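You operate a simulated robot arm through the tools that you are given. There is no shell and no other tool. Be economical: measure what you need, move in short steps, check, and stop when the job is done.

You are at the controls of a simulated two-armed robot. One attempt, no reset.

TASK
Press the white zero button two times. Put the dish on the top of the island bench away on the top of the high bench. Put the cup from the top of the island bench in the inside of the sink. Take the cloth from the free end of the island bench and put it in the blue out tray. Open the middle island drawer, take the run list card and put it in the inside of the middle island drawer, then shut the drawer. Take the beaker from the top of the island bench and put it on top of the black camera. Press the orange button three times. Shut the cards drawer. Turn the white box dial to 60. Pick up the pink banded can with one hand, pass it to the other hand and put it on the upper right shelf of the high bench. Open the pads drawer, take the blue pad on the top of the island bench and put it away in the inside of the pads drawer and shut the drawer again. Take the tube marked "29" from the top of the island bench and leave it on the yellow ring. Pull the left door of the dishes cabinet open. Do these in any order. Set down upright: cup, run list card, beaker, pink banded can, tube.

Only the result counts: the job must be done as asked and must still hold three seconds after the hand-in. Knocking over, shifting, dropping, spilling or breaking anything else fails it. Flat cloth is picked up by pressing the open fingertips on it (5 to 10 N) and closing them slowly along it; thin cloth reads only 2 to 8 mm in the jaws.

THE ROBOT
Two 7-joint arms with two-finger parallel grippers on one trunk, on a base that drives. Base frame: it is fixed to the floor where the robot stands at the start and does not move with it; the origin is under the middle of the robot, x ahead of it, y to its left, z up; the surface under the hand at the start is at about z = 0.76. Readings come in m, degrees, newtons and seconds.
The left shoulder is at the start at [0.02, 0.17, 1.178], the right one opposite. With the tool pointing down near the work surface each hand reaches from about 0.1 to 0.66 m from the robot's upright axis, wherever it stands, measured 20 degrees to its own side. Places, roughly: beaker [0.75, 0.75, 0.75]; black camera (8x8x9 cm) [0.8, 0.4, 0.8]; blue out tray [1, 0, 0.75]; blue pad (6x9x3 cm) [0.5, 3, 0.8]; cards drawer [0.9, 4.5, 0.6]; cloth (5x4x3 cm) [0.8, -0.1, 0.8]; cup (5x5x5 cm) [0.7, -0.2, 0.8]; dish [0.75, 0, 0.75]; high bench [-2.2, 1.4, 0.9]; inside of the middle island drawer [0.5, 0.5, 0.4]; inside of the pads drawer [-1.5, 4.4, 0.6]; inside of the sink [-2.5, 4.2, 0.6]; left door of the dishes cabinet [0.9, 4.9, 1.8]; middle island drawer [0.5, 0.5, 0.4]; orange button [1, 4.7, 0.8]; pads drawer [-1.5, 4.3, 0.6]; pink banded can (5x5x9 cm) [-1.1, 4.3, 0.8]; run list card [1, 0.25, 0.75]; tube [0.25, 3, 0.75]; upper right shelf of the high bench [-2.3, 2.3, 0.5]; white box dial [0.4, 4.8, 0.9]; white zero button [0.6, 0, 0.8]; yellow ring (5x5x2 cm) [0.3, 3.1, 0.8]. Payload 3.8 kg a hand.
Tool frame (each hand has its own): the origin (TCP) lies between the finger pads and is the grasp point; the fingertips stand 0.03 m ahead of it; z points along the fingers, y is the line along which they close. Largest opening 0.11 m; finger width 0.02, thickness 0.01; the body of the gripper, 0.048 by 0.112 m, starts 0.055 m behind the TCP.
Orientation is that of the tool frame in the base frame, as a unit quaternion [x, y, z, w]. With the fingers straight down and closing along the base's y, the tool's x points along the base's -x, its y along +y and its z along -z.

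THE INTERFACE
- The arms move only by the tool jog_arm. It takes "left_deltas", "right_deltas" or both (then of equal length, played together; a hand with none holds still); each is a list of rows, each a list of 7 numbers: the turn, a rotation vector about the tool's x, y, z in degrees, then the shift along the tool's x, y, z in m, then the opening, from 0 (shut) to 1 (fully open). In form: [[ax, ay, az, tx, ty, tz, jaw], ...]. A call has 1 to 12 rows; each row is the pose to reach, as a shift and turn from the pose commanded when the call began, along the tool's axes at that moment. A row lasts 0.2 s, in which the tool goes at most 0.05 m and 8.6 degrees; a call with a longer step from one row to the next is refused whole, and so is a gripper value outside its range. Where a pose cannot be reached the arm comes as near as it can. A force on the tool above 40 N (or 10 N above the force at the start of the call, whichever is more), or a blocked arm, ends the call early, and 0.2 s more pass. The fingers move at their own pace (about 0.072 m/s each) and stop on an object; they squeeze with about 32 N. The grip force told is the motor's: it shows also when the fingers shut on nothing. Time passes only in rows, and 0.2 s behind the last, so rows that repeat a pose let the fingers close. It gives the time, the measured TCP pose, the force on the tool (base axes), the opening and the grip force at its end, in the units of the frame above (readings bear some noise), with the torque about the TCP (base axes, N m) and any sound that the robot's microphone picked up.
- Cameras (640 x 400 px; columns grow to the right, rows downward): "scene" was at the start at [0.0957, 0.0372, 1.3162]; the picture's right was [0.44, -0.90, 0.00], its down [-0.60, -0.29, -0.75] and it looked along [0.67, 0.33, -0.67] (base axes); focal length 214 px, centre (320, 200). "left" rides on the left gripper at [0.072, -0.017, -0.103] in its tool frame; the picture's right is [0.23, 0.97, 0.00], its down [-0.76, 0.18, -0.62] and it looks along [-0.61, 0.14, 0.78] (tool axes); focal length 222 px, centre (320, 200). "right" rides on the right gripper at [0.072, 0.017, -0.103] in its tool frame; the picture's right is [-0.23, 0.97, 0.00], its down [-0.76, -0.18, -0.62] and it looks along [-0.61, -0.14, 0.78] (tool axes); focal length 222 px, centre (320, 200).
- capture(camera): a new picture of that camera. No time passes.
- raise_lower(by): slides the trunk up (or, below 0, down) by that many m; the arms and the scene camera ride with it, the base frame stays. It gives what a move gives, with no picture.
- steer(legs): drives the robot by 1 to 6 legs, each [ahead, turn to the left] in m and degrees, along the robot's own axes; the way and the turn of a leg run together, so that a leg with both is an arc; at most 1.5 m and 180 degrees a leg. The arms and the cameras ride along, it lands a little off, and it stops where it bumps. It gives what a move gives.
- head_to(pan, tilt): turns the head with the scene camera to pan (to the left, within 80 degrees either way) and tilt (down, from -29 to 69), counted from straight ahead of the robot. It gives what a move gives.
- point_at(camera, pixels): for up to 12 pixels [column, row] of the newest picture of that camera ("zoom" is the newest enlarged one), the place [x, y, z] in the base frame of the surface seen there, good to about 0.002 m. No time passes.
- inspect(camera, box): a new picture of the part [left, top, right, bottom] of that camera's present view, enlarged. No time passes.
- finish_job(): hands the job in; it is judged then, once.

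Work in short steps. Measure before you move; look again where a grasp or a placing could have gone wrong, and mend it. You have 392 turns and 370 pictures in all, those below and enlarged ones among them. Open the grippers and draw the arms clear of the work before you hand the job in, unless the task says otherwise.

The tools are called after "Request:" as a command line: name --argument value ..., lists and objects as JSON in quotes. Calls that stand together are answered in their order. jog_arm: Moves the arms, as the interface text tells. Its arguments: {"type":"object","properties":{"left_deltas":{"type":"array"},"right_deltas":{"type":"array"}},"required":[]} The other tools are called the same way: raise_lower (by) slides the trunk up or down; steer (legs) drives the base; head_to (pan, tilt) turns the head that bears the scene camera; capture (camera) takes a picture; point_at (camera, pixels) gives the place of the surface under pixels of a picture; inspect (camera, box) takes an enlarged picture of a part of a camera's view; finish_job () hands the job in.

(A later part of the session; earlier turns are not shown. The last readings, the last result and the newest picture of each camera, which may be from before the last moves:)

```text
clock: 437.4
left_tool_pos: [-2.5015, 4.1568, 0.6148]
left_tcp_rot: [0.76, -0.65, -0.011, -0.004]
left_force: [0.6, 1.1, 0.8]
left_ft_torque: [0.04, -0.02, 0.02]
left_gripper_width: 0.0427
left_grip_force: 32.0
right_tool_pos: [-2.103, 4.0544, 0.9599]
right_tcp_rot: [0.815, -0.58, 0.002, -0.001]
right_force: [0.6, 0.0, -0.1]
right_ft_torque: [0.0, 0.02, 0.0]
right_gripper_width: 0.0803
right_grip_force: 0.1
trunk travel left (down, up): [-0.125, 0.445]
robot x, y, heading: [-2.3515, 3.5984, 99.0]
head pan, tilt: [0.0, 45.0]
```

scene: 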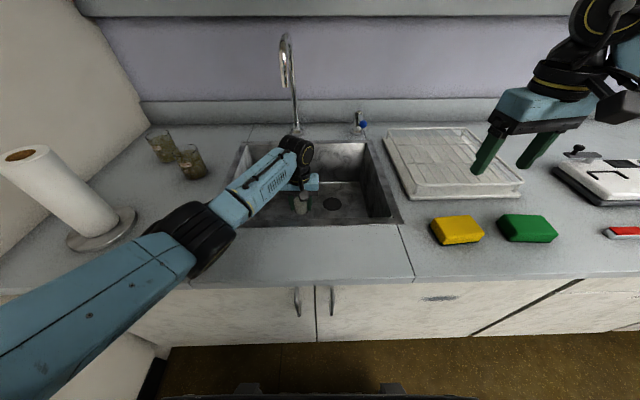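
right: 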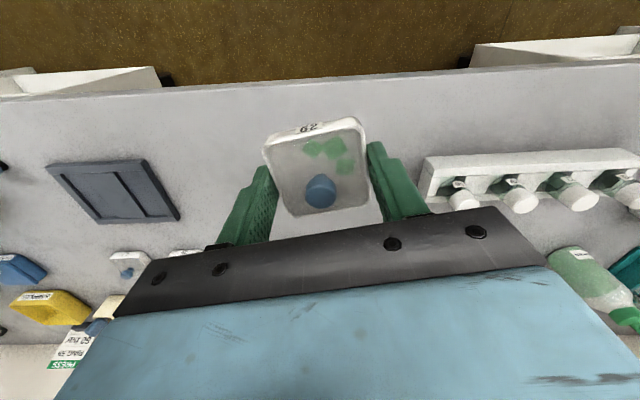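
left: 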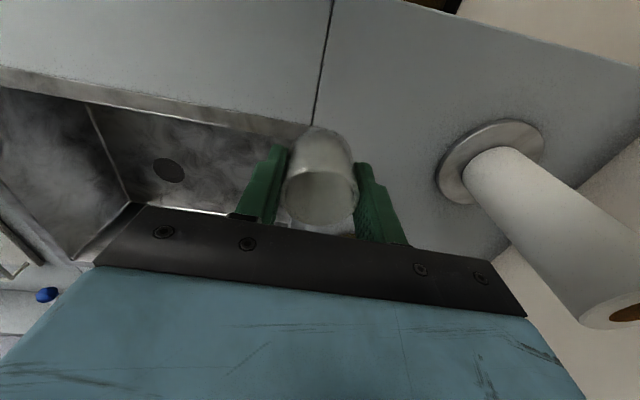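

Request:
jog_arm --left_deltas '[[0, 0, 0, 0, 0, 0.001, 0.2], [0, 0, 0, 0, 0, 0.002, 0.2], [0, 0, 0, 0, 0, 0.002, 0.2]]'

```text
clock: 438.2
left_tool_pos: [-2.5029, 4.1581, 0.6122]
left_tcp_rot: [0.76, -0.65, -0.012, -0.007]
left_force: [0.4, 0.8, 6.1]
left_ft_torque: [0.15, 0.01, -0.07]
left_gripper_width: 0.0423
left_grip_force: 31.9
right_tool_pos: [-2.1021, 4.0537, 0.9599]
right_tcp_rot: [0.814, -0.581, 0.002, -0.002]
right_force: [-0.2, -0.2, -0.1]
right_ft_torque: [-0.02, -0.03, 0.01]
right_gripper_width: 0.0803
right_grip_force: 0.0
trunk travel left (down, up): [-0.125, 0.445]
robot x, y, heading: [-2.35, 3.5979, 99.3]
head pan, tilt: [0.0, 45.0]
```

Contact (6 N). I open, rise straight, and check.

Request:
jog_arm --left_deltas '[[0, 0, 0, 0, 0, -0.0005, 0.45], [0, 0, 0, 0, 0, -0.0005, 0.6], [0, 0, 0, 0, 0, -0.0005, 0.65], [0, 0, 0, 0, 0, -0.01, 0.65], [0, 0, 0, 0, 0, -0.04, 0.65], [0, 0, 0, 0, 0, -0.08, 0.65], [0, 0, 0, 0, 0, -0.125, 0.65], [0, 0, 0, 0, 0, -0.17, 0.65], [0, 0, 0, 0, 0, -0.215, 0.65], [0, 0, 0, 0, 0, -0.26, 0.65], [0, 0, 0, 0.04, 0.01, -0.29, 0.65], [0, 0, 0, 0.08, 0.02, -0.31, 0.65]]'

Request:
capture --camera "scene"

```text
refused: row 11 steps farther than a row can; nothing moved
```

```text
228 pictures are left
```

scene: 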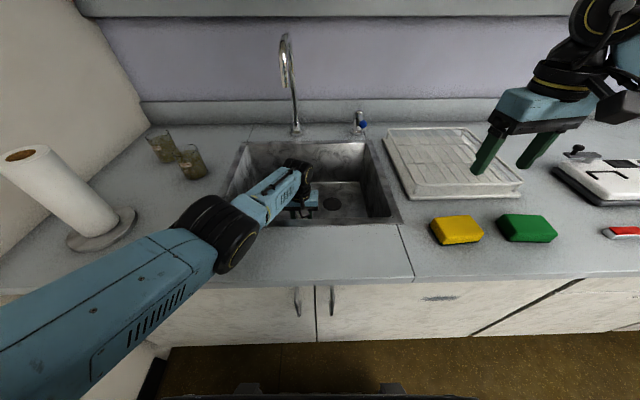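

Request:
jog_arm --left_deltas '[[0, 0, 0, 0, 0, -0.0005, 0.45], [0, 0, 0, 0, 0, -0.0005, 0.6], [0, 0, 0, 0, 0, -0.0005, 0.65], [0, 0, 0, 0, 0, -0.01, 0.65], [0, 0, 0, 0, 0, -0.04, 0.65], [0, 0, 0, 0, 0, -0.08, 0.65], [0, 0, 0, 0, 0, -0.125, 0.65], [0, 0, 0, 0, 0, -0.17, 0.65], [0, 0, 0, 0, 0, -0.215, 0.65], [0, 0, 0, 0, 0, -0.26, 0.65], [0, 0, 0, 0.03, 0.01, -0.29, 0.65], [0, 0, 0, 0.06, 0.02, -0.315, 0.65]]'

Request:
capture --camera "scene"

```text
clock: 440.8
left_tool_pos: [-2.5134, 4.085, 0.9259]
left_tcp_rot: [0.76, -0.65, -0.013, -0.004]
left_force: [-0.6, -0.7, 0.0]
left_ft_torque: [-0.01, -0.02, -0.01]
left_gripper_width: 0.0713
left_grip_force: 0.0
right_tool_pos: [-2.1033, 4.0542, 0.9611]
right_tcp_rot: [0.815, -0.579, 0.002, -0.001]
right_force: [0.3, -0.2, -0.2]
right_ft_torque: [0.0, -0.02, 0.01]
right_gripper_width: 0.0806
right_grip_force: 0.2
trunk travel left (down, up): [-0.125, 0.445]
robot x, y, heading: [-2.3467, 3.5964, 99.1]
head pan, tilt: [0.0, 45.0]
```

```text
227 pictures are left
```

scene: 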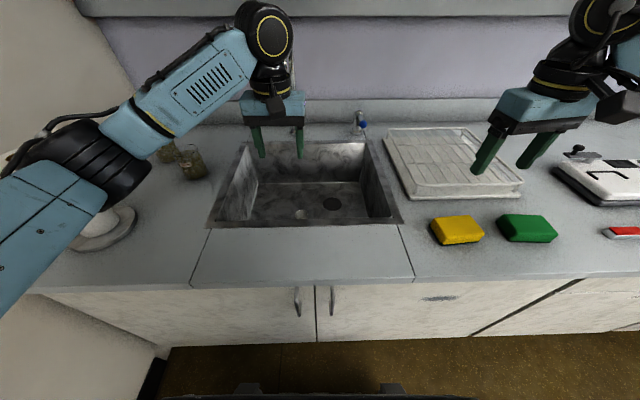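

The cup seems at (300,213); the elbow is close to the paper roll. I zoom on both.

Request:
inspect --camera "scene" --box '[0, 120, 180, 260]'

Request:
inspect --camera "scene" --box '[230, 140, 400, 240]'

```text
2.86 times, centred on (90, 190) of scene
```

zoom: 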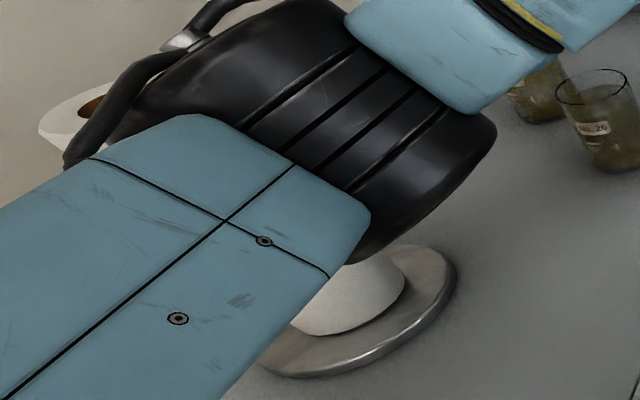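

```text
3.76 times, centred on (315, 190) of scene
```

zoom: 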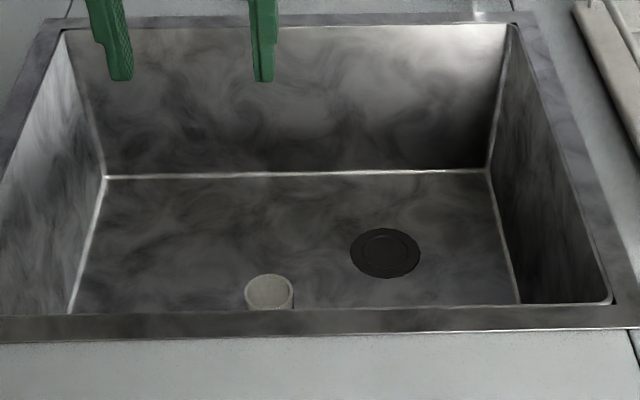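

Cup stands upright in the sink and the roll stands. I raise the trunk to lift the elbow away, then back off.

Request:
raise_lower --by 0.15

Request:
steer --legs '[[-0.25, 0]]'

Request:
capture --camera "scene"

```text
clock: 442.5
left_tool_pos: [-2.5138, 4.0848, 1.0739]
left_tcp_rot: [0.759, -0.65, -0.011, -0.006]
left_force: [-0.7, 0.3, -0.5]
left_ft_torque: [0.01, 0.01, -0.01]
left_gripper_width: 0.0711
left_grip_force: 0.0
right_tool_pos: [-2.1034, 4.0538, 1.1098]
right_tcp_rot: [0.815, -0.58, 0.002, -0.002]
right_force: [-0.9, 0.3, 0.0]
right_ft_torque: [0.02, 0.01, 0.02]
right_gripper_width: 0.0804
right_grip_force: 0.1
trunk travel left (down, up): [-0.275, 0.295]
robot x, y, heading: [-2.3496, 3.6012, 99.6]
head pan, tilt: [0.0, 45.0]
```

```text
clock: 444.4
left_tool_pos: [-2.4721, 3.8283, 1.0759]
left_tcp_rot: [0.76, -0.65, -0.012, -0.005]
left_force: [0.2, -0.9, -0.3]
left_ft_torque: [0.04, 0.01, 0.0]
left_gripper_width: 0.0716
left_grip_force: 0.0
right_tool_pos: [-2.0613, 3.7984, 1.1112]
right_tcp_rot: [0.814, -0.58, 0.002, -0.001]
right_force: [-0.1, 0.0, 0.6]
right_ft_torque: [0.02, 0.04, -0.05]
right_gripper_width: 0.0803
right_grip_force: 0.2
trunk travel left (down, up): [-0.275, 0.295]
robot x, y, heading: [-2.3108, 3.3479, 99.4]
head pan, tilt: [0.0, 45.0]
```

```text
224 pictures are left
```

scene: 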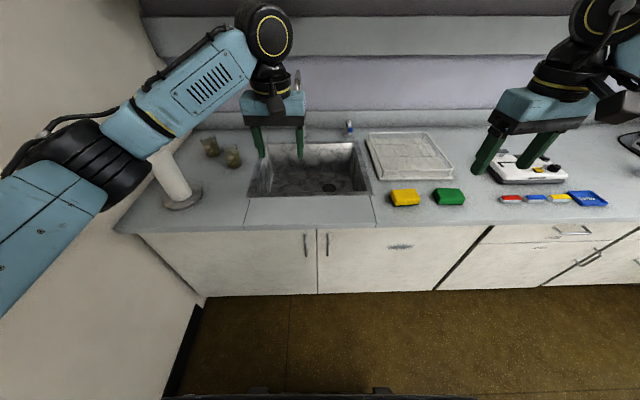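

Sink done. I drive along the counter to the pink banded can near (-1.1,4.3).

Request:
steer --legs '[[0, -89.5], [1.0, 0], [0, 89.5]]'

Request:
head_to --pan -10 --tilt 35

Request:
capture --camera "scene"

```text
clock: 457.4
left_tool_pos: [-1.4737, 3.9478, 1.0755]
left_tcp_rot: [0.76, -0.65, -0.012, -0.005]
left_force: [0.6, -0.6, -0.4]
left_ft_torque: [0.01, 0.02, -0.03]
left_gripper_width: 0.0712
left_grip_force: 0.0
right_tool_pos: [-1.0628, 3.9181, 1.111]
right_tcp_rot: [0.815, -0.58, 0.003, -0.001]
right_force: [0.2, 0.1, -0.4]
right_ft_torque: [0.0, 0.0, -0.03]
right_gripper_width: 0.0805
right_grip_force: 0.1
trunk travel left (down, up): [-0.275, 0.295]
robot x, y, heading: [-1.3132, 3.4633, 98.9]
head pan, tilt: [0.0, 45.0]
```

```text
clock: 458.1
left_tool_pos: [-1.4725, 3.9483, 1.0747]
left_tcp_rot: [0.759, -0.65, -0.012, -0.005]
left_force: [-0.3, 0.0, 0.4]
left_ft_torque: [0.0, 0.0, -0.01]
left_gripper_width: 0.0713
left_grip_force: 0.0
right_tool_pos: [-1.0618, 3.9183, 1.111]
right_tcp_rot: [0.815, -0.579, 0.003, -0.002]
right_force: [-1.2, 0.6, 0.6]
right_ft_torque: [-0.05, 0.03, 0.01]
right_gripper_width: 0.0807
right_grip_force: 0.1
trunk travel left (down, up): [-0.275, 0.295]
robot x, y, heading: [-1.3115, 3.4606, 99.2]
head pan, tilt: [-10.0, 35.0]
```

```text
223 pictures are left
```

scene: 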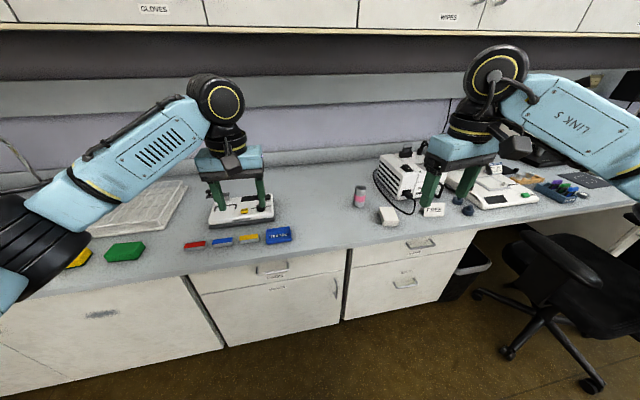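

The pink can is at (360,196). I zoom and measure it, and the drawer handles.

Request:
inspect --camera "scene" --box '[240, 150, 460, 300]'

Request:
point_at --camera "scene" --pixels '[[360, 187], [354, 196], [366, 196], [360, 207], [360, 196], [386, 215], [275, 267], [262, 268], [289, 268], [275, 275]]'

```text
2.67 times, centred on (350, 225) of scene
```

zoom: 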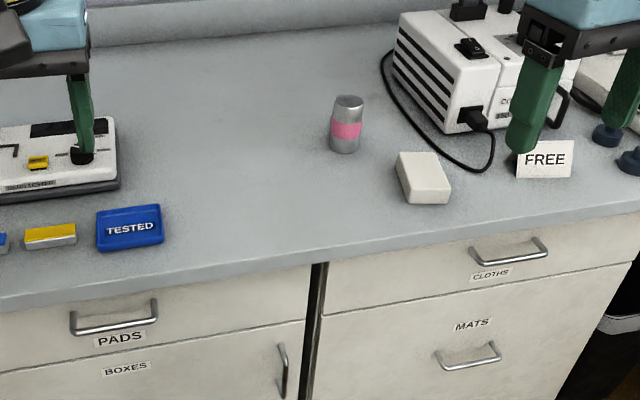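

```text
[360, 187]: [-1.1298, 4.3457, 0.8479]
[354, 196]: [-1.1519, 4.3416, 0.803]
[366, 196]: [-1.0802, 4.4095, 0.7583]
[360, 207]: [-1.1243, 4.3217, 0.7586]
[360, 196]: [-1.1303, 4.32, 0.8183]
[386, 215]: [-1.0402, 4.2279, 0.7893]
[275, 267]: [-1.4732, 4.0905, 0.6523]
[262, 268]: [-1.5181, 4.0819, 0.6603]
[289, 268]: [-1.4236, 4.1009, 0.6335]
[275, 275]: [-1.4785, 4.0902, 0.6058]
```

The can stands at (-1.128,4.345), top z 0.848. I check the chair's position before moving to the right.

Request:
point_at --camera "scene" --pixels '[[480, 295], [508, 352], [590, 385], [535, 255], [470, 265], [560, 290], [440, 290]]'

```text
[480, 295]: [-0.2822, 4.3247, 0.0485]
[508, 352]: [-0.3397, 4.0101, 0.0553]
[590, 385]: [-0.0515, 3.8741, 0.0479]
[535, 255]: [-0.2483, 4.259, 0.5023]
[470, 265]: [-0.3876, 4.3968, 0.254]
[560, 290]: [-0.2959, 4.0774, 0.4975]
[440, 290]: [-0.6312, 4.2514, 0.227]
```

Chair stays clear (x>-0.34). I move to stand with the can ahead-left.

Request:
steer --legs '[[0, -63], [0.5, 0], [0, 63]]'

Request:
capture --camera "left"

```text
clock: 466.6
left_tool_pos: [-1.0812, 4.2382, 1.0753]
left_tcp_rot: [0.762, -0.647, -0.012, -0.005]
left_force: [0.2, 0.6, -0.4]
left_ft_torque: [-0.02, -0.02, -0.02]
left_gripper_width: 0.0715
left_grip_force: 0.1
right_tool_pos: [-0.6702, 4.2105, 1.1104]
right_tcp_rot: [0.817, -0.577, 0.003, -0.002]
right_force: [0.8, 0.0, -0.5]
right_ft_torque: [0.01, -0.01, 0.03]
right_gripper_width: 0.0803
right_grip_force: 0.1
trunk travel left (down, up): [-0.275, 0.295]
robot x, y, heading: [-0.9148, 3.7532, 99.7]
head pan, tilt: [-10.0, 35.0]
```

```text
221 pictures are left
```

left: 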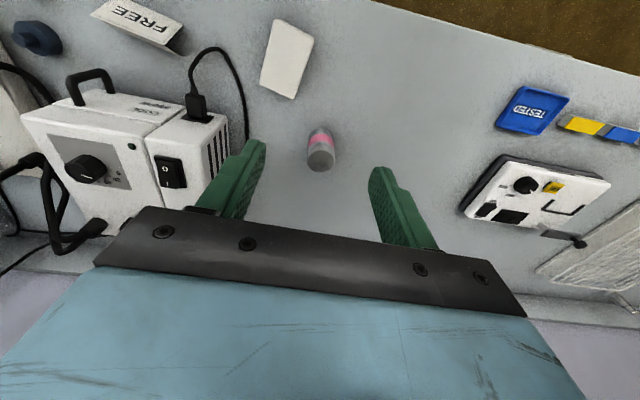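

Request:
point_at --camera "left" --pixels '[[320, 158], [308, 155], [333, 155], [320, 167], [321, 133], [318, 148]]'

```text
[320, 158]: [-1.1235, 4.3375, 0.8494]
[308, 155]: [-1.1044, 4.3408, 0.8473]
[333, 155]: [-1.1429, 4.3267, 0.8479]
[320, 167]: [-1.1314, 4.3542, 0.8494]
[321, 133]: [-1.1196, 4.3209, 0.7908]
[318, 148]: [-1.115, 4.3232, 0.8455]
```

Can top centre (-1.124,4.338,0.849). I move over it with the left hand, yawing 85° so its jaws close fore-aft.

Request:
jog_arm --left_deltas '[[0, 0, -7.8, -0.01, 0.0024, 0.01, 0.73], [0, 0, -15.5, -0.02, 0.005, 0.02, 0.73], [0, 0, -23.2, -0.03, 0.007, 0.03, 0.73], [0, 0, -31, -0.04, 0.01, 0.04, 0.73], [0, 0, -38.7, -0.05, 0.012, 0.05, 0.73], [0, 0, -46.4, -0.06, 0.015, 0.06, 0.73], [0, 0, -54.2, -0.07, 0.017, 0.07, 0.73], [0, 0, -62, -0.08, 0.02, 0.08, 0.73], [0, 0, -69.7, -0.09, 0.022, 0.09, 0.73], [0, 0, -77.4, -0.1, 0.024, 0.1, 0.73], [0, 0, -85, -0.1055, 0.026, 0.115, 0.73], [0, 0, -85, -0.1055, 0.026, 0.115, 0.73]]'

Request:
capture --camera "left"

```text
clock: 469.2
left_tool_pos: [-1.126, 4.3433, 0.9639]
left_tcp_rot: [0.999, 0.038, -0.004, -0.012]
left_force: [0.4, -1.4, 0.8]
left_ft_torque: [-0.01, 0.01, -0.04]
left_gripper_width: 0.0803
left_grip_force: 0.1
right_tool_pos: [-0.67, 4.2117, 1.111]
right_tcp_rot: [0.816, -0.578, 0.002, -0.001]
right_force: [-0.6, 0.1, -0.4]
right_ft_torque: [0.0, 0.03, 0.0]
right_gripper_width: 0.0803
right_grip_force: 0.1
trunk travel left (down, up): [-0.275, 0.295]
robot x, y, heading: [-0.9156, 3.7523, 99.5]
head pan, tilt: [-10.0, 35.0]
```

```text
220 pictures are left
```

left: 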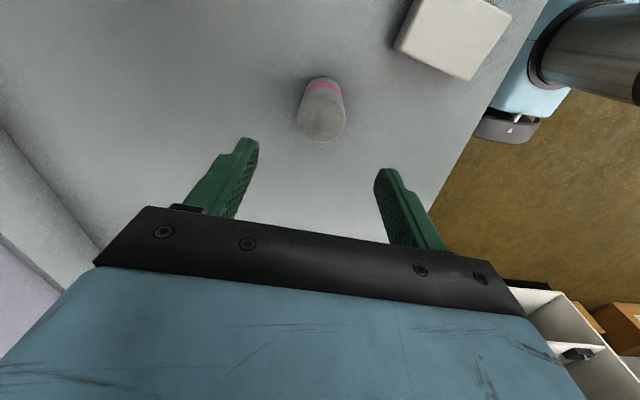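

Aligned. I descend to z≈0.846 and close.

Request:
jog_arm --left_deltas '[[0, 0, 0, 0.0015, 0.005, 0.035, 0.73], [0, 0, 0, 0.0015, 0.005, 0.07, 0.73], [0, 0, 0, 0.0015, 0.005, 0.1, 0.73], [0, 0, 0, 0.0015, 0.005, 0.118, 0.73], [0, 0, 0, 0.0015, 0.005, 0.118, 0.6], [0, 0, 0, 0.0015, 0.005, 0.118, 0.5], [0, 0, 0, 0.0015, 0.005, 0.118, 0.4], [0, 0, 0, 0.0015, 0.005, 0.118, 0.3], [0, 0, 0, 0.0015, 0.005, 0.118, 0.25]]'

```text
clock: 471.2
left_tool_pos: [-1.1232, 4.3401, 0.8457]
left_tcp_rot: [0.999, 0.037, -0.005, -0.012]
left_force: [1.0, -0.2, 0.6]
left_ft_torque: [-0.09, -0.04, 0.08]
left_gripper_width: 0.0472
left_grip_force: 32.3
right_tool_pos: [-0.6695, 4.2121, 1.1109]
right_tcp_rot: [0.816, -0.578, 0.002, -0.001]
right_force: [-0.1, -0.7, 0.9]
right_ft_torque: [-0.03, 0.02, 0.02]
right_gripper_width: 0.0803
right_grip_force: 0.1
trunk travel left (down, up): [-0.275, 0.295]
robot x, y, heading: [-0.9138, 3.7536, 99.6]
head pan, tilt: [-10.0, 35.0]
```

Gripped (47 mm). I lift the can, back off from the counter and bring it to a hand-over place in front.

Request:
jog_arm --left_deltas '[[0, 0, 0, 0, 0, -0.03, 0.25], [0, 0, 0, 0, 0, -0.07, 0.25], [0, 0, 0, 0, 0, -0.11, 0.25], [0, 0, 0, 0, 0, -0.15, 0.25], [0, 0, 0, 0, 0, -0.19, 0.25], [0, 0, 0, 0, 0, -0.23, 0.25], [0, 0, 0, 0, 0, -0.26, 0.25]]'

Request:
steer --legs '[[-0.4, 0]]'

Request:
jog_arm --right_deltas '[[0, -7.5, 0, 0, 0, 0, 0.7], [0, -15, 0, 0, 0, 0, 0.7], [0, -22.5, 0, 0, 0, 0, 0.7], [0, -30, 0, 0, 0, 0, 0.7], [0, -37.5, 0, 0, 0, 0, 0.7], [0, -45, 0, 0, 0, 0, 0.7], [0, -52.5, 0, 0, 0, 0, 0.7], [0, -60, 0, 0, 0, 0, 0.7], [0, -60, 0, 0, 0, 0, 0.7]]'

Request:
head_to --pan 0 --tilt 35

Request:
capture --camera "scene"

```text
clock: 472.8
left_tool_pos: [-1.1199, 4.3326, 1.1054]
left_tcp_rot: [0.999, 0.038, -0.006, -0.012]
left_force: [0.2, 0.8, -1.2]
left_ft_torque: [0.01, 0.02, 0.0]
left_gripper_width: 0.0473
left_grip_force: 31.8
right_tool_pos: [-0.6688, 4.2123, 1.1105]
right_tcp_rot: [0.817, -0.577, 0.002, -0.002]
right_force: [-0.4, -0.3, 0.6]
right_ft_torque: [-0.01, 0.01, 0.0]
right_gripper_width: 0.0803
right_grip_force: 0.1
trunk travel left (down, up): [-0.275, 0.295]
robot x, y, heading: [-0.9177, 3.7574, 99.4]
head pan, tilt: [-10.0, 35.0]
```

```text
clock: 475.3
left_tool_pos: [-1.0533, 3.9427, 1.1052]
left_tcp_rot: [0.999, 0.034, -0.004, -0.012]
left_force: [-0.2, -0.6, -1.3]
left_ft_torque: [-0.01, -0.01, 0.0]
left_gripper_width: 0.047
left_grip_force: 32.7
right_tool_pos: [-0.6023, 3.8169, 1.111]
right_tcp_rot: [0.815, -0.58, 0.003, -0.002]
right_force: [0.1, 0.5, 0.3]
right_ft_torque: [0.0, 0.01, 0.0]
right_gripper_width: 0.0804
right_grip_force: 0.0
trunk travel left (down, up): [-0.275, 0.295]
robot x, y, heading: [-0.8487, 3.361, 99.2]
head pan, tilt: [-10.0, 35.0]
```

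```text
clock: 477.3
left_tool_pos: [-1.0528, 3.9427, 1.105]
left_tcp_rot: [0.999, 0.033, -0.005, -0.012]
left_force: [-0.2, 0.6, -1.4]
left_ft_torque: [-0.03, 0.02, -0.02]
left_gripper_width: 0.0471
left_grip_force: 31.2
right_tool_pos: [-0.6028, 3.8173, 1.1109]
right_tcp_rot: [0.707, -0.501, -0.405, -0.291]
right_force: [-0.7, 0.7, 0.6]
right_ft_torque: [0.04, 0.04, 0.02]
right_gripper_width: 0.0771
right_grip_force: 0.1
trunk travel left (down, up): [-0.275, 0.295]
robot x, y, heading: [-0.8476, 3.3615, 99.1]
head pan, tilt: [-10.0, 35.0]
```

```text
clock: 478.0
left_tool_pos: [-1.0533, 3.9424, 1.1047]
left_tcp_rot: [0.999, 0.034, -0.005, -0.012]
left_force: [0.4, -0.7, -1.7]
left_ft_torque: [-0.01, -0.02, -0.02]
left_gripper_width: 0.0471
left_grip_force: 32.3
right_tool_pos: [-0.6021, 3.8173, 1.1103]
right_tcp_rot: [0.707, -0.502, -0.405, -0.291]
right_force: [0.2, 0.0, 0.6]
right_ft_torque: [0.03, 0.0, -0.02]
right_gripper_width: 0.0771
right_grip_force: 0.1
trunk travel left (down, up): [-0.275, 0.295]
robot x, y, heading: [-0.8528, 3.3632, 98.9]
head pan, tilt: [0.0, 35.0]
```

```text
219 pictures are left
```

scene: 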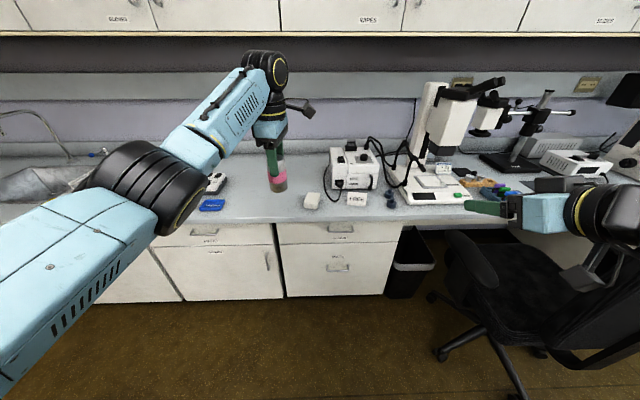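

The right hand pitches fine. I return the left hand's yaw to neutral (jaws lateral) and bring the can to the centre, while the right hand pitches a further 15°.

Request:
jog_arm --left_deltas '[[0, 0, 7.7, 0.015, 0.006, 0, 0.25], [0, 0, 15.4, 0.03, 0.012, 0, 0.25], [0, 0, 23.2, 0.045, 0.018, 0, 0.25], [0, 0, 31, 0.06, 0.025, 0, 0.25], [0, 0, 38.6, 0.075, 0.031, 0, 0.25], [0, 0, 46.4, 0.09, 0.037, 0, 0.25], [0, 0, 54, 0.105, 0.043, 0, 0.25], [0, 0, 62, 0.12, 0.05, 0, 0.25], [0, 0, 69.5, 0.135, 0.056, 0, 0.25], [0, 0, 77.2, 0.15, 0.062, 0, 0.25], [0, 0, 85, 0.165, 0.068, 0, 0.25]]' --right_deltas '[[0, -3, 0, 0, 0, 0, 0.7], [0, -6, 0, 0, 0, 0, 0.7], [0, -9, 0, 0, 0, 0, 0.7], [0, -12, 0, 0, 0, 0, 0.7], [0, -15, 0, 0, 0, 0, 0.7], [0, -15, 0, 0, 0, 0, 0.7], [0, -15, 0, 0, 0, 0, 0.7], [0, -15, 0, 0, 0, 0, 0.7], [0, -15, 0, 0, 0, 0, 0.7], [0, -15, 0, 0, 0, 0, 0.7], [0, -15, 0, 0, 0, 0, 0.7]]'

Request:
capture --camera "scene"

```text
clock: 480.4
left_tool_pos: [-0.8816, 3.8861, 1.101]
left_tcp_rot: [0.759, -0.651, -0.011, -0.005]
left_force: [0.2, 0.6, -2.7]
left_ft_torque: [-0.03, 0.04, -0.02]
left_gripper_width: 0.047
left_grip_force: 32.1
right_tool_pos: [-0.5955, 3.8286, 1.111]
right_tcp_rot: [0.648, -0.459, -0.494, -0.354]
right_force: [0.1, 0.2, -0.3]
right_ft_torque: [-0.01, -0.02, -0.01]
right_gripper_width: 0.0769
right_grip_force: 0.0
right hand out of reach, approached as far as the arm can: row 2, 3, 4, 5, 6, 7, 8, 9, 10, 11
trunk travel left (down, up): [-0.275, 0.295]
robot x, y, heading: [-0.8508, 3.3635, 99.4]
head pan, tilt: [0.0, 35.0]
```

```text
218 pictures are left
```

scene: 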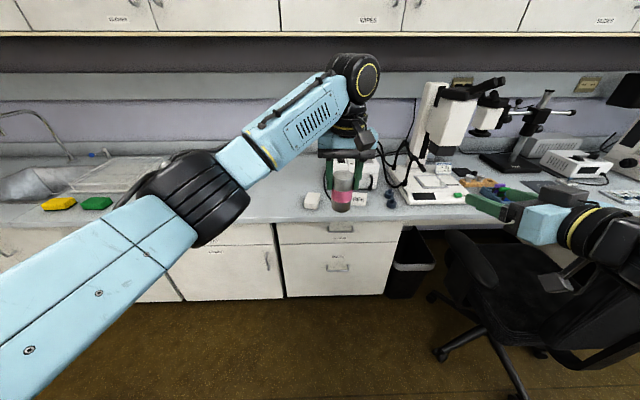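

Both are near. I bring the right hand behind the can at a 10 cm standoff, below the left fingertips.

Request:
jog_arm --right_deltas '[[0, 0, 0, 0.01, 0.02, -0.02, 0.7], [0, 0, 0, 0.02, 0.06, -0.02, 0.7], [0, 0, 0, 0.0286, 0.1, 0, 0.7], [0, 0, 0, 0.0286, 0.14, 0.02, 0.7], [0, 0, 0, 0.0286, 0.18, 0.04, 0.7], [0, 0, 0, 0.0286, 0.22, 0.055, 0.7], [0, 0, 0, 0.0286, 0.2515, 0.0612, 0.7], [0, 0, 0, 0.0286, 0.2515, 0.0612, 0.7]]'

Request:
capture --camera "scene"

Request:
capture --camera "right"

```text
clock: 482.2
left_tool_pos: [-0.8865, 3.8851, 1.1017]
left_tcp_rot: [0.76, -0.65, -0.01, -0.006]
left_force: [-0.9, -0.4, -1.1]
left_ft_torque: [0.0, -0.09, -0.02]
left_gripper_width: 0.0474
left_grip_force: 32.1
right_tool_pos: [-0.8593, 3.7954, 1.0587]
right_tcp_rot: [0.647, -0.459, -0.493, -0.357]
right_force: [-1.6, -0.4, 0.2]
right_ft_torque: [0.01, -0.03, -0.1]
right_gripper_width: 0.0769
right_grip_force: 0.1
right hand out of reach, approached as far as the arm can: row 1, 2, 3, 4, 5, 6
trunk travel left (down, up): [-0.275, 0.295]
robot x, y, heading: [-0.8512, 3.3633, 99.1]
head pan, tilt: [0.0, 35.0]
```

```text
217 pictures are left
```

scene: 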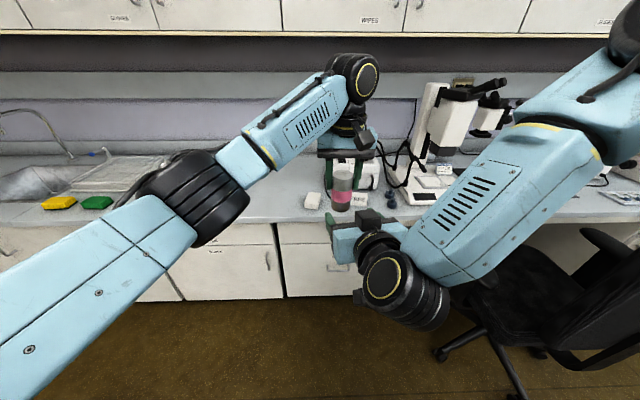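

```text
216 pictures are left
```

right: 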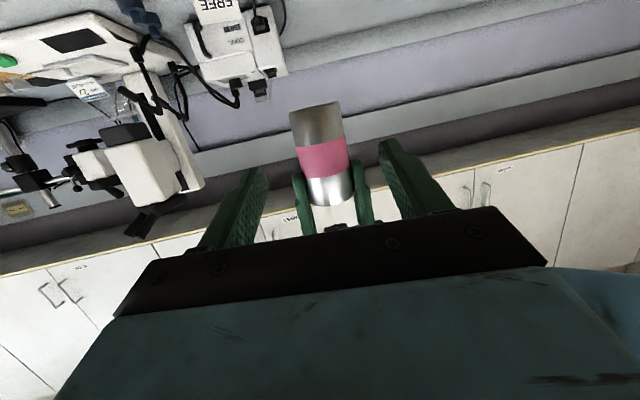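

The can is between the right jaws in view. I advance 9.6 cm and close the right hand.

Request:
jog_arm --right_deltas '[[0, 0, 0, 0, -0.002, 0.03, 0.7], [0, 0, 0, -0.001, -0.004, 0.06, 0.7], [0, 0, 0, -0.003, -0.004, 0.085, 0.7], [0, 0, 0, -0.003, -0.004, 0.0965, 0.7], [0, 0, 0, -0.003, -0.004, 0.0965, 0.6], [0, 0, 0, -0.003, -0.004, 0.0965, 0.5], [0, 0, 0, -0.003, -0.004, 0.0965, 0.4], [0, 0, 0, -0.003, -0.004, 0.0965, 0.3], [0, 0, 0, -0.003, -0.004, 0.0965, 0.25]]'

Request:
capture --camera "right"

```text
clock: 484.2
left_tool_pos: [-0.8823, 3.8862, 1.1006]
left_tcp_rot: [0.759, -0.65, -0.012, -0.005]
left_force: [0.4, -1.2, -0.7]
left_ft_torque: [0.04, -0.28, 0.1]
left_gripper_width: 0.047
left_grip_force: 31.8
right_tool_pos: [-0.8818, 3.8873, 1.043]
right_tcp_rot: [0.647, -0.461, -0.492, -0.355]
right_force: [-0.7, 1.0, -0.1]
right_ft_torque: [-0.12, 0.2, -0.13]
right_gripper_width: 0.0469
right_grip_force: 32.4
trunk travel left (down, up): [-0.275, 0.295]
robot x, y, heading: [-0.8482, 3.3631, 99.0]
head pan, tilt: [0.0, 35.0]
```

```text
215 pictures are left
```

right: 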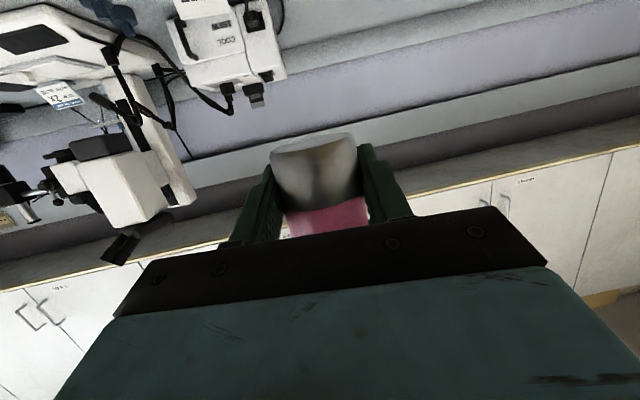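

Both hands hold it. I open the left hand and raise it away.

Request:
jog_arm --left_deltas '[[0, 0, 0, 0, 0, 0, 0.45], [0, 0, 0, 0, 0, 0, 0.6], [0, 0, 0, 0, 0, 0, 0.7], [0, 0, 0, 0, 0, -0.03, 0.7], [0, 0, 0, 0, 0, -0.07, 0.7], [0, 0, 0, 0, 0, -0.11, 0.7], [0, 0, 0, 0, 0.04, -0.11, 0.7], [0, 0, 0, 0, 0.08, -0.11, 0.7], [0, 0, 0, 0, 0.12, -0.11, 0.7], [0, 0, 0, 0.02, 0.16, -0.1, 0.7], [0, 0, 0, 0.04, 0.2, -0.09, 0.7]]'

Request:
capture --camera "scene"

```text
clock: 486.6
left_tool_pos: [-1.0702, 3.8134, 1.1886]
left_tcp_rot: [0.76, -0.65, -0.013, -0.006]
left_force: [-0.2, 0.8, 0.8]
left_ft_torque: [-0.01, 0.03, 0.03]
left_gripper_width: 0.0771
left_grip_force: 0.0
right_tool_pos: [-0.8828, 3.8856, 1.0437]
right_tcp_rot: [0.648, -0.462, -0.49, -0.356]
right_force: [0.6, -0.3, -0.2]
right_ft_torque: [-0.01, -0.01, -0.01]
right_gripper_width: 0.0471
right_grip_force: 32.3
trunk travel left (down, up): [-0.275, 0.295]
robot x, y, heading: [-0.8511, 3.3637, 99.0]
head pan, tilt: [0.0, 35.0]
```

```text
214 pictures are left
```

scene: 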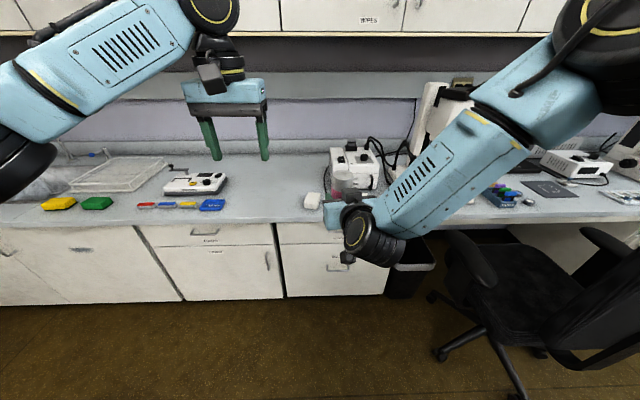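

Hand-over done; the right hand holds the can upright. I drive to the high bench's right-hand shelf.

Request:
steer --legs '[[0, 132.5], [1.15, 0], [0, -41]]'

Request:
head_to --pan 0 --tilt 45

Request:
capture --camera "scene"

```text
clock: 499.5
left_tool_pos: [-2.0649, 2.3548, 1.189]
left_tcp_rot: [0.999, 0.048, -0.013, 0.003]
left_force: [0.2, 0.5, -0.4]
left_ft_torque: [-0.04, -0.01, 0.03]
left_gripper_width: 0.0768
left_grip_force: 0.0
right_tool_pos: [-2.1252, 2.5461, 1.0425]
right_tcp_rot: [0.787, 0.108, -0.602, 0.079]
right_force: [-0.3, 1.0, 0.4]
right_ft_torque: [0.01, -0.02, 0.03]
right_gripper_width: 0.0472
right_grip_force: 31.9
trunk travel left (down, up): [-0.275, 0.295]
robot x, y, heading: [-1.5973, 2.5481, -174.2]
head pan, tilt: [0.0, 35.0]
```

```text
clock: 500.2
left_tool_pos: [-2.065, 2.354, 1.1888]
left_tcp_rot: [0.999, 0.047, -0.013, 0.004]
left_force: [-0.4, 0.5, -1.0]
left_ft_torque: [-0.03, 0.02, -0.02]
left_gripper_width: 0.0769
left_grip_force: 0.1
right_tool_pos: [-2.1249, 2.545, 1.0424]
right_tcp_rot: [0.788, 0.108, -0.601, 0.078]
right_force: [0.1, -0.2, 0.4]
right_ft_torque: [-0.02, 0.01, 0.0]
right_gripper_width: 0.0472
right_grip_force: 32.1
trunk travel left (down, up): [-0.275, 0.295]
robot x, y, heading: [-1.6005, 2.5489, -174.5]
head pan, tilt: [0.0, 45.0]
```

```text
213 pictures are left
```

scene: 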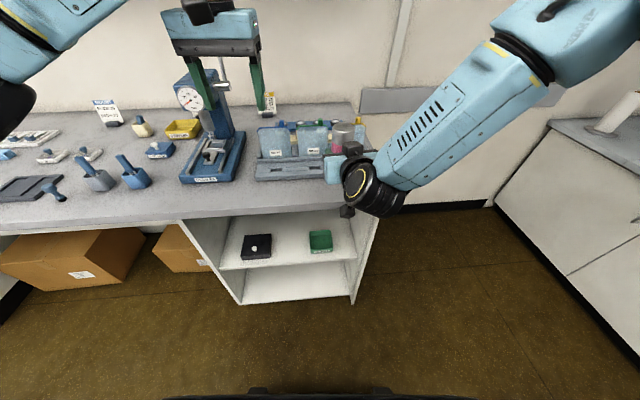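

The right-hand shelf unit shows its upper shelf with a black and a green box. I back off a little and measure the shelf.

Request:
steer --legs '[[-0.25, 0]]'

Request:
raise_lower --by -0.2

Request:
inspect --camera "scene" --box '[180, 150, 400, 290]'

```text
clock: 502.0
left_tool_pos: [-1.8173, 2.3786, 1.1889]
left_tcp_rot: [0.999, 0.048, -0.013, 0.004]
left_force: [0.2, 0.4, 0.0]
left_ft_torque: [-0.03, 0.04, 0.0]
left_gripper_width: 0.077
left_grip_force: 0.1
right_tool_pos: [-1.8786, 2.5703, 1.0428]
right_tcp_rot: [0.787, 0.108, -0.602, 0.079]
right_force: [0.4, 0.0, 0.2]
right_ft_torque: [-0.01, -0.04, -0.02]
right_gripper_width: 0.047
right_grip_force: 32.3
trunk travel left (down, up): [-0.275, 0.295]
robot x, y, heading: [-1.3522, 2.5708, -174.1]
head pan, tilt: [0.0, 45.0]
```

```text
clock: 504.2
left_tool_pos: [-1.8181, 2.3796, 0.9905]
left_tcp_rot: [0.999, 0.048, -0.012, 0.005]
left_force: [0.4, -0.4, -0.6]
left_ft_torque: [0.07, 0.01, 0.02]
left_gripper_width: 0.077
left_grip_force: 0.1
right_tool_pos: [-1.8785, 2.5708, 0.8427]
right_tcp_rot: [0.787, 0.108, -0.602, 0.078]
right_force: [0.4, 0.2, -0.5]
right_ft_torque: [0.0, -0.02, -0.02]
right_gripper_width: 0.0472
right_grip_force: 32.0
trunk travel left (down, up): [-0.075, 0.495]
robot x, y, heading: [-1.3558, 2.569, -174.1]
head pan, tilt: [0.0, 45.0]
```

```text
2.86 times, centred on (290, 220) of scene
```

zoom: 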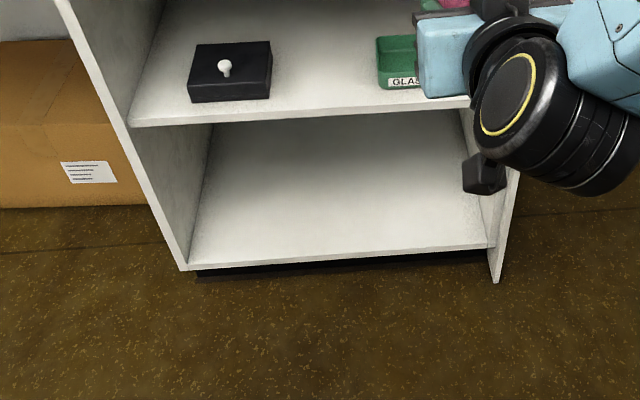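

Request:
point_at --camera "zoom" --pixels '[[320, 70], [320, 90], [320, 107], [270, 80], [378, 80], [270, 100], [385, 95], [320, 30], [135, 122], [470, 100], [325, 112]]'

Request:
head_to --pan 0 --tilt 25

Request:
capture --camera "scene"

```text
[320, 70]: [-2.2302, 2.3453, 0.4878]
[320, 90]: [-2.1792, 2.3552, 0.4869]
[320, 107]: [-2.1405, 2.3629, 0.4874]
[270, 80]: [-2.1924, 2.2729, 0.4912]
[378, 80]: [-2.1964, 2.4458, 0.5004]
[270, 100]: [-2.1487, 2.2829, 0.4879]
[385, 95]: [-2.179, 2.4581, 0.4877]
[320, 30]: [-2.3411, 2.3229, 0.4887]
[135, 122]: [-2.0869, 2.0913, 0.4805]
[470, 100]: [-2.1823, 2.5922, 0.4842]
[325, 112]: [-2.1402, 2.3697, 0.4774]
```

```text
clock: 505.0
left_tool_pos: [-1.8189, 2.3793, 0.9904]
left_tcp_rot: [0.999, 0.048, -0.012, 0.004]
left_force: [0.4, 0.5, -0.2]
left_ft_torque: [-0.02, 0.0, 0.0]
left_gripper_width: 0.0766
left_grip_force: 0.0
right_tool_pos: [-1.8789, 2.5703, 0.8422]
right_tcp_rot: [0.788, 0.108, -0.601, 0.078]
right_force: [-0.3, -0.2, -0.3]
right_ft_torque: [0.01, -0.02, -0.01]
right_gripper_width: 0.0472
right_grip_force: 32.2
trunk travel left (down, up): [-0.075, 0.495]
robot x, y, heading: [-1.3502, 2.5694, -174.2]
head pan, tilt: [0.0, 25.0]
```

```text
211 pictures are left
```

scene: 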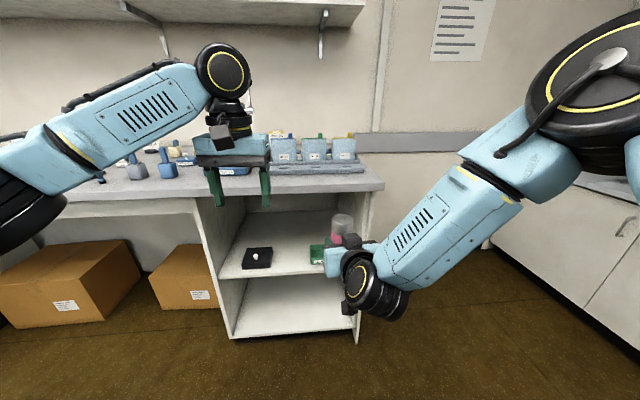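

Shelf surface z 0.488; free gap between boxes y 2.28–2.44. I test lowering in free space: trunk the rest of the way, and the right hand 0.2 m down.

Request:
raise_lower --by -0.07

Request:
jog_arm --right_deltas '[[0, 0, 0, 0.032, 0, 0.009, 0.25], [0, 0, 0, 0.064, 0, 0.018, 0.25], [0, 0, 0, 0.096, 0.001, 0.027, 0.25], [0, 0, 0, 0.128, 0.001, 0.036, 0.25], [0, 0, 0, 0.16, 0.001, 0.044, 0.25], [0, 0, 0, 0.193, 0.0014, 0.053, 0.25]]'

Request:
head_to --pan 0 --tilt 40

Request:
capture --camera "scene"

```text
clock: 506.1
left_tool_pos: [-1.8188, 2.3805, 0.9194]
left_tcp_rot: [0.999, 0.047, -0.013, 0.005]
left_force: [-0.5, 0.1, 0.1]
left_ft_torque: [-0.01, 0.02, -0.01]
left_gripper_width: 0.0773
left_grip_force: 0.0
right_tool_pos: [-1.8787, 2.5701, 0.7725]
right_tcp_rot: [0.787, 0.109, -0.602, 0.079]
right_force: [0.2, 0.3, 0.0]
right_ft_torque: [0.02, -0.01, 0.01]
right_gripper_width: 0.0469
right_grip_force: 31.5
trunk travel left (down, up): [-0.005, 0.565]
robot x, y, heading: [-1.3523, 2.5751, -174.4]
head pan, tilt: [0.0, 25.0]
```

```text
clock: 507.5
left_tool_pos: [-1.8172, 2.3794, 0.9196]
left_tcp_rot: [0.999, 0.047, -0.012, 0.005]
left_force: [-0.1, 0.9, 0.0]
left_ft_torque: [0.0, 0.01, -0.01]
left_gripper_width: 0.0771
left_grip_force: 0.1
right_tool_pos: [-1.8585, 2.5031, 0.6378]
right_tcp_rot: [0.792, 0.103, -0.597, 0.07]
right_force: [0.2, -1.0, -0.9]
right_ft_torque: [0.01, 0.01, 0.03]
right_gripper_width: 0.0469
right_grip_force: 32.3
right hand out of reach, approached as far as the arm can: row 1, 2, 3, 4, 5, 6
trunk travel left (down, up): [-0.005, 0.565]
robot x, y, heading: [-1.3553, 2.5722, -174.5]
head pan, tilt: [0.0, 25.0]
```

```text
clock: 508.3
left_tool_pos: [-1.8181, 2.3797, 0.9181]
left_tcp_rot: [0.999, 0.047, -0.012, 0.004]
left_force: [0.5, 1.3, -0.3]
left_ft_torque: [0.0, -0.01, -0.02]
left_gripper_width: 0.077
left_grip_force: 0.1
right_tool_pos: [-1.8592, 2.5034, 0.6377]
right_tcp_rot: [0.793, 0.103, -0.597, 0.07]
right_force: [-0.4, -0.9, -0.1]
right_ft_torque: [0.01, -0.06, -0.03]
right_gripper_width: 0.0474
right_grip_force: 32.0
trunk travel left (down, up): [-0.005, 0.565]
robot x, y, heading: [-1.3547, 2.5722, -174.3]
head pan, tilt: [0.0, 40.0]
```

```text
210 pictures are left
```

scene: 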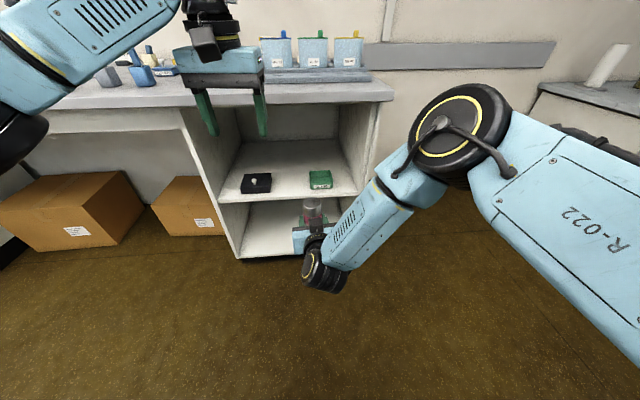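

Limited at z≈0.64 this near. I try farther ahead and to the right, where the arm is less folded.

Request:
jog_arm --right_deltas '[[0, 0, 0, 0, -0.02, 0.02, 0.25], [0, 0, 0, 0, -0.04, 0.045, 0.25], [0, 0, 0, 0, -0.06, 0.07, 0.25], [0, 0, 0, 0.006, -0.08, 0.1, 0.25], [0, 0, 0, 0.012, -0.08, 0.127, 0.25], [0, 0, 0, 0.0174, -0.08, 0.127, 0.25]]'

```text
clock: 509.7
left_tool_pos: [-1.8185, 2.3793, 0.9189]
left_tcp_rot: [0.999, 0.048, -0.012, 0.005]
left_force: [-0.7, 0.6, 0.5]
left_ft_torque: [0.03, 0.0, -0.02]
left_gripper_width: 0.0767
left_grip_force: 0.1
right_tool_pos: [-2.0014, 2.4927, 0.6258]
right_tcp_rot: [0.801, 0.096, -0.588, 0.059]
right_force: [-0.2, -0.8, 1.0]
right_ft_torque: [-0.01, -0.02, 0.01]
right_gripper_width: 0.0469
right_grip_force: 32.0
right hand out of reach, approached as far as the arm can: row 1, 2, 3, 4, 5, 6
trunk travel left (down, up): [-0.005, 0.565]
robot x, y, heading: [-1.3575, 2.572, -174.6]
head pan, tilt: [0.0, 40.0]
```

This steep-horizontal grip cannot get low enough. I will regrip at a 45° pitch: first bring the right hand back up to the earlier hand-over pose.

Request:
jog_arm --right_deltas '[[0, 0, 0, -0.01, -0.01, -0.03, 0.25], [0, 0, 0, -0.025, -0.02, -0.06, 0.25], [0, 0, 0, -0.045, -0.03, -0.09, 0.25], [0, 0, 0, -0.065, -0.04, -0.12, 0.25], [0, -1, 0, -0.085, -0.05, -0.15, 0.25], [0, -2, 0, -0.098, -0.053, -0.173, 0.25], [0, -2, 0, -0.098, -0.053, -0.173, 0.25]]'

Request:
raise_lower --by 0.27

Request:
capture --camera "scene"

```text
clock: 511.3
left_tool_pos: [-1.818, 2.3793, 0.9196]
left_tcp_rot: [0.999, 0.047, -0.013, 0.003]
left_force: [-0.1, 0.4, -0.4]
left_ft_torque: [0.0, 0.03, 0.0]
left_gripper_width: 0.077
left_grip_force: 0.1
right_tool_pos: [-1.8812, 2.5766, 0.7764]
right_tcp_rot: [0.79, 0.096, -0.602, 0.061]
right_force: [0.2, 0.2, -0.7]
right_ft_torque: [0.0, -0.04, 0.0]
right_gripper_width: 0.0472
right_grip_force: 32.5
trunk travel left (down, up): [-0.005, 0.565]
robot x, y, heading: [-1.3559, 2.5728, -174.4]
head pan, tilt: [0.0, 40.0]
```

```text
clock: 514.0
left_tool_pos: [-1.8174, 2.3797, 1.1896]
left_tcp_rot: [0.999, 0.047, -0.012, 0.004]
left_force: [-0.2, -1.2, 0.2]
left_ft_torque: [-0.02, -0.03, -0.01]
left_gripper_width: 0.077
left_grip_force: 0.1
right_tool_pos: [-1.8814, 2.5768, 1.0465]
right_tcp_rot: [0.791, 0.095, -0.602, 0.059]
right_force: [-0.3, -0.4, -1.4]
right_ft_torque: [-0.01, -0.01, 0.0]
right_gripper_width: 0.0473
right_grip_force: 31.7
trunk travel left (down, up): [-0.275, 0.295]
robot x, y, heading: [-1.3559, 2.5703, -174.4]
head pan, tilt: [0.0, 40.0]
```

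```text
209 pictures are left
```

scene: 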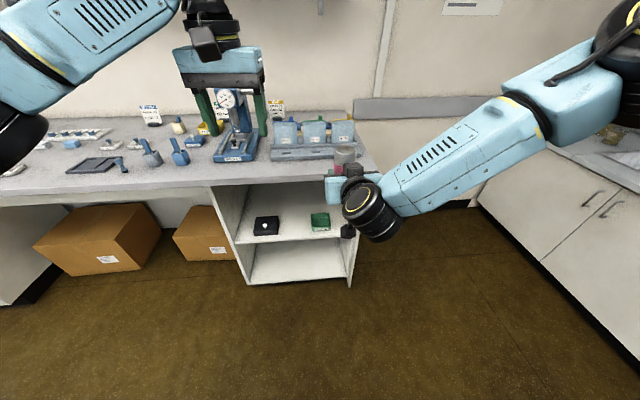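

Right hand is back with the can upright. The left hand now goes over the can, descends and grips the top.

Request:
jog_arm --left_deltas '[[0, 0, 0, 0, 0, -0.03, 0.7], [0, 0, 0, -0.01, -0.04, -0.03, 0.7], [0, 0, 0, -0.02, -0.08, -0.03, 0.7], [0, 0, 0, -0.03, -0.12, -0.03, 0.7], [0, 0, 0, -0.04, -0.16, -0.03, 0.7], [0, 0, 0, -0.045, -0.202, -0.03, 0.7], [0, 0, 0, -0.045, -0.202, -0.03, 0.7]]'

Request:
capture --camera "left"

```text
clock: 515.6
left_tool_pos: [-1.8816, 2.5703, 1.2186]
left_tcp_rot: [0.999, 0.046, -0.012, 0.003]
left_force: [0.5, -0.8, -0.3]
left_ft_torque: [0.05, -0.02, 0.02]
left_gripper_width: 0.0772
left_grip_force: 0.1
right_tool_pos: [-1.8827, 2.5739, 1.0467]
right_tcp_rot: [0.791, 0.096, -0.601, 0.06]
right_force: [0.4, -0.8, -1.2]
right_ft_torque: [-0.02, 0.01, -0.03]
right_gripper_width: 0.047
right_grip_force: 32.7
trunk travel left (down, up): [-0.275, 0.295]
robot x, y, heading: [-1.3508, 2.5734, -174.4]
head pan, tilt: [0.0, 40.0]
```

```text
208 pictures are left
```

left: 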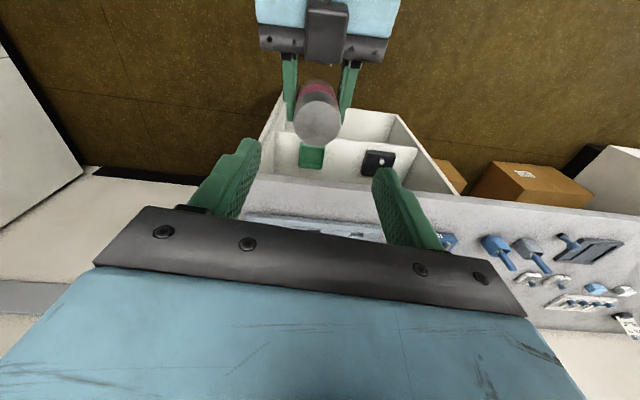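

Aligned. I descend 11 cm and close the left hand.

Request:
jog_arm --left_deltas '[[0, 0, 0, 0, -0.003, 0.03, 0.7], [0, 0, 0, 0, -0.003, 0.06, 0.7], [0, 0, 0, 0, -0.003, 0.09, 0.7], [0, 0, 0, 0, -0.003, 0.112, 0.7], [0, 0, 0, 0, -0.003, 0.112, 0.6], [0, 0, 0, 0, -0.003, 0.112, 0.5], [0, 0, 0, 0, -0.003, 0.112, 0.4], [0, 0, 0, 0, -0.003, 0.112, 0.3], [0, 0, 0, 0, -0.003, 0.112, 0.25]]'

```text
clock: 517.6
left_tool_pos: [-1.882, 2.5772, 1.1083]
left_tcp_rot: [0.999, 0.049, -0.012, 0.005]
left_force: [0.3, -22.7, 0.6]
left_ft_torque: [-0.35, -0.03, 0.24]
left_gripper_width: 0.047
left_grip_force: 31.4
right_tool_pos: [-1.8824, 2.5782, 1.0443]
right_tcp_rot: [0.791, 0.093, -0.602, 0.058]
right_force: [-0.1, 22.5, -3.2]
right_ft_torque: [-1.05, 0.01, -0.28]
right_gripper_width: 0.0475
right_grip_force: 32.3
trunk travel left (down, up): [-0.275, 0.295]
robot x, y, heading: [-1.353, 2.5712, -174.5]
head pan, tilt: [0.0, 40.0]
```

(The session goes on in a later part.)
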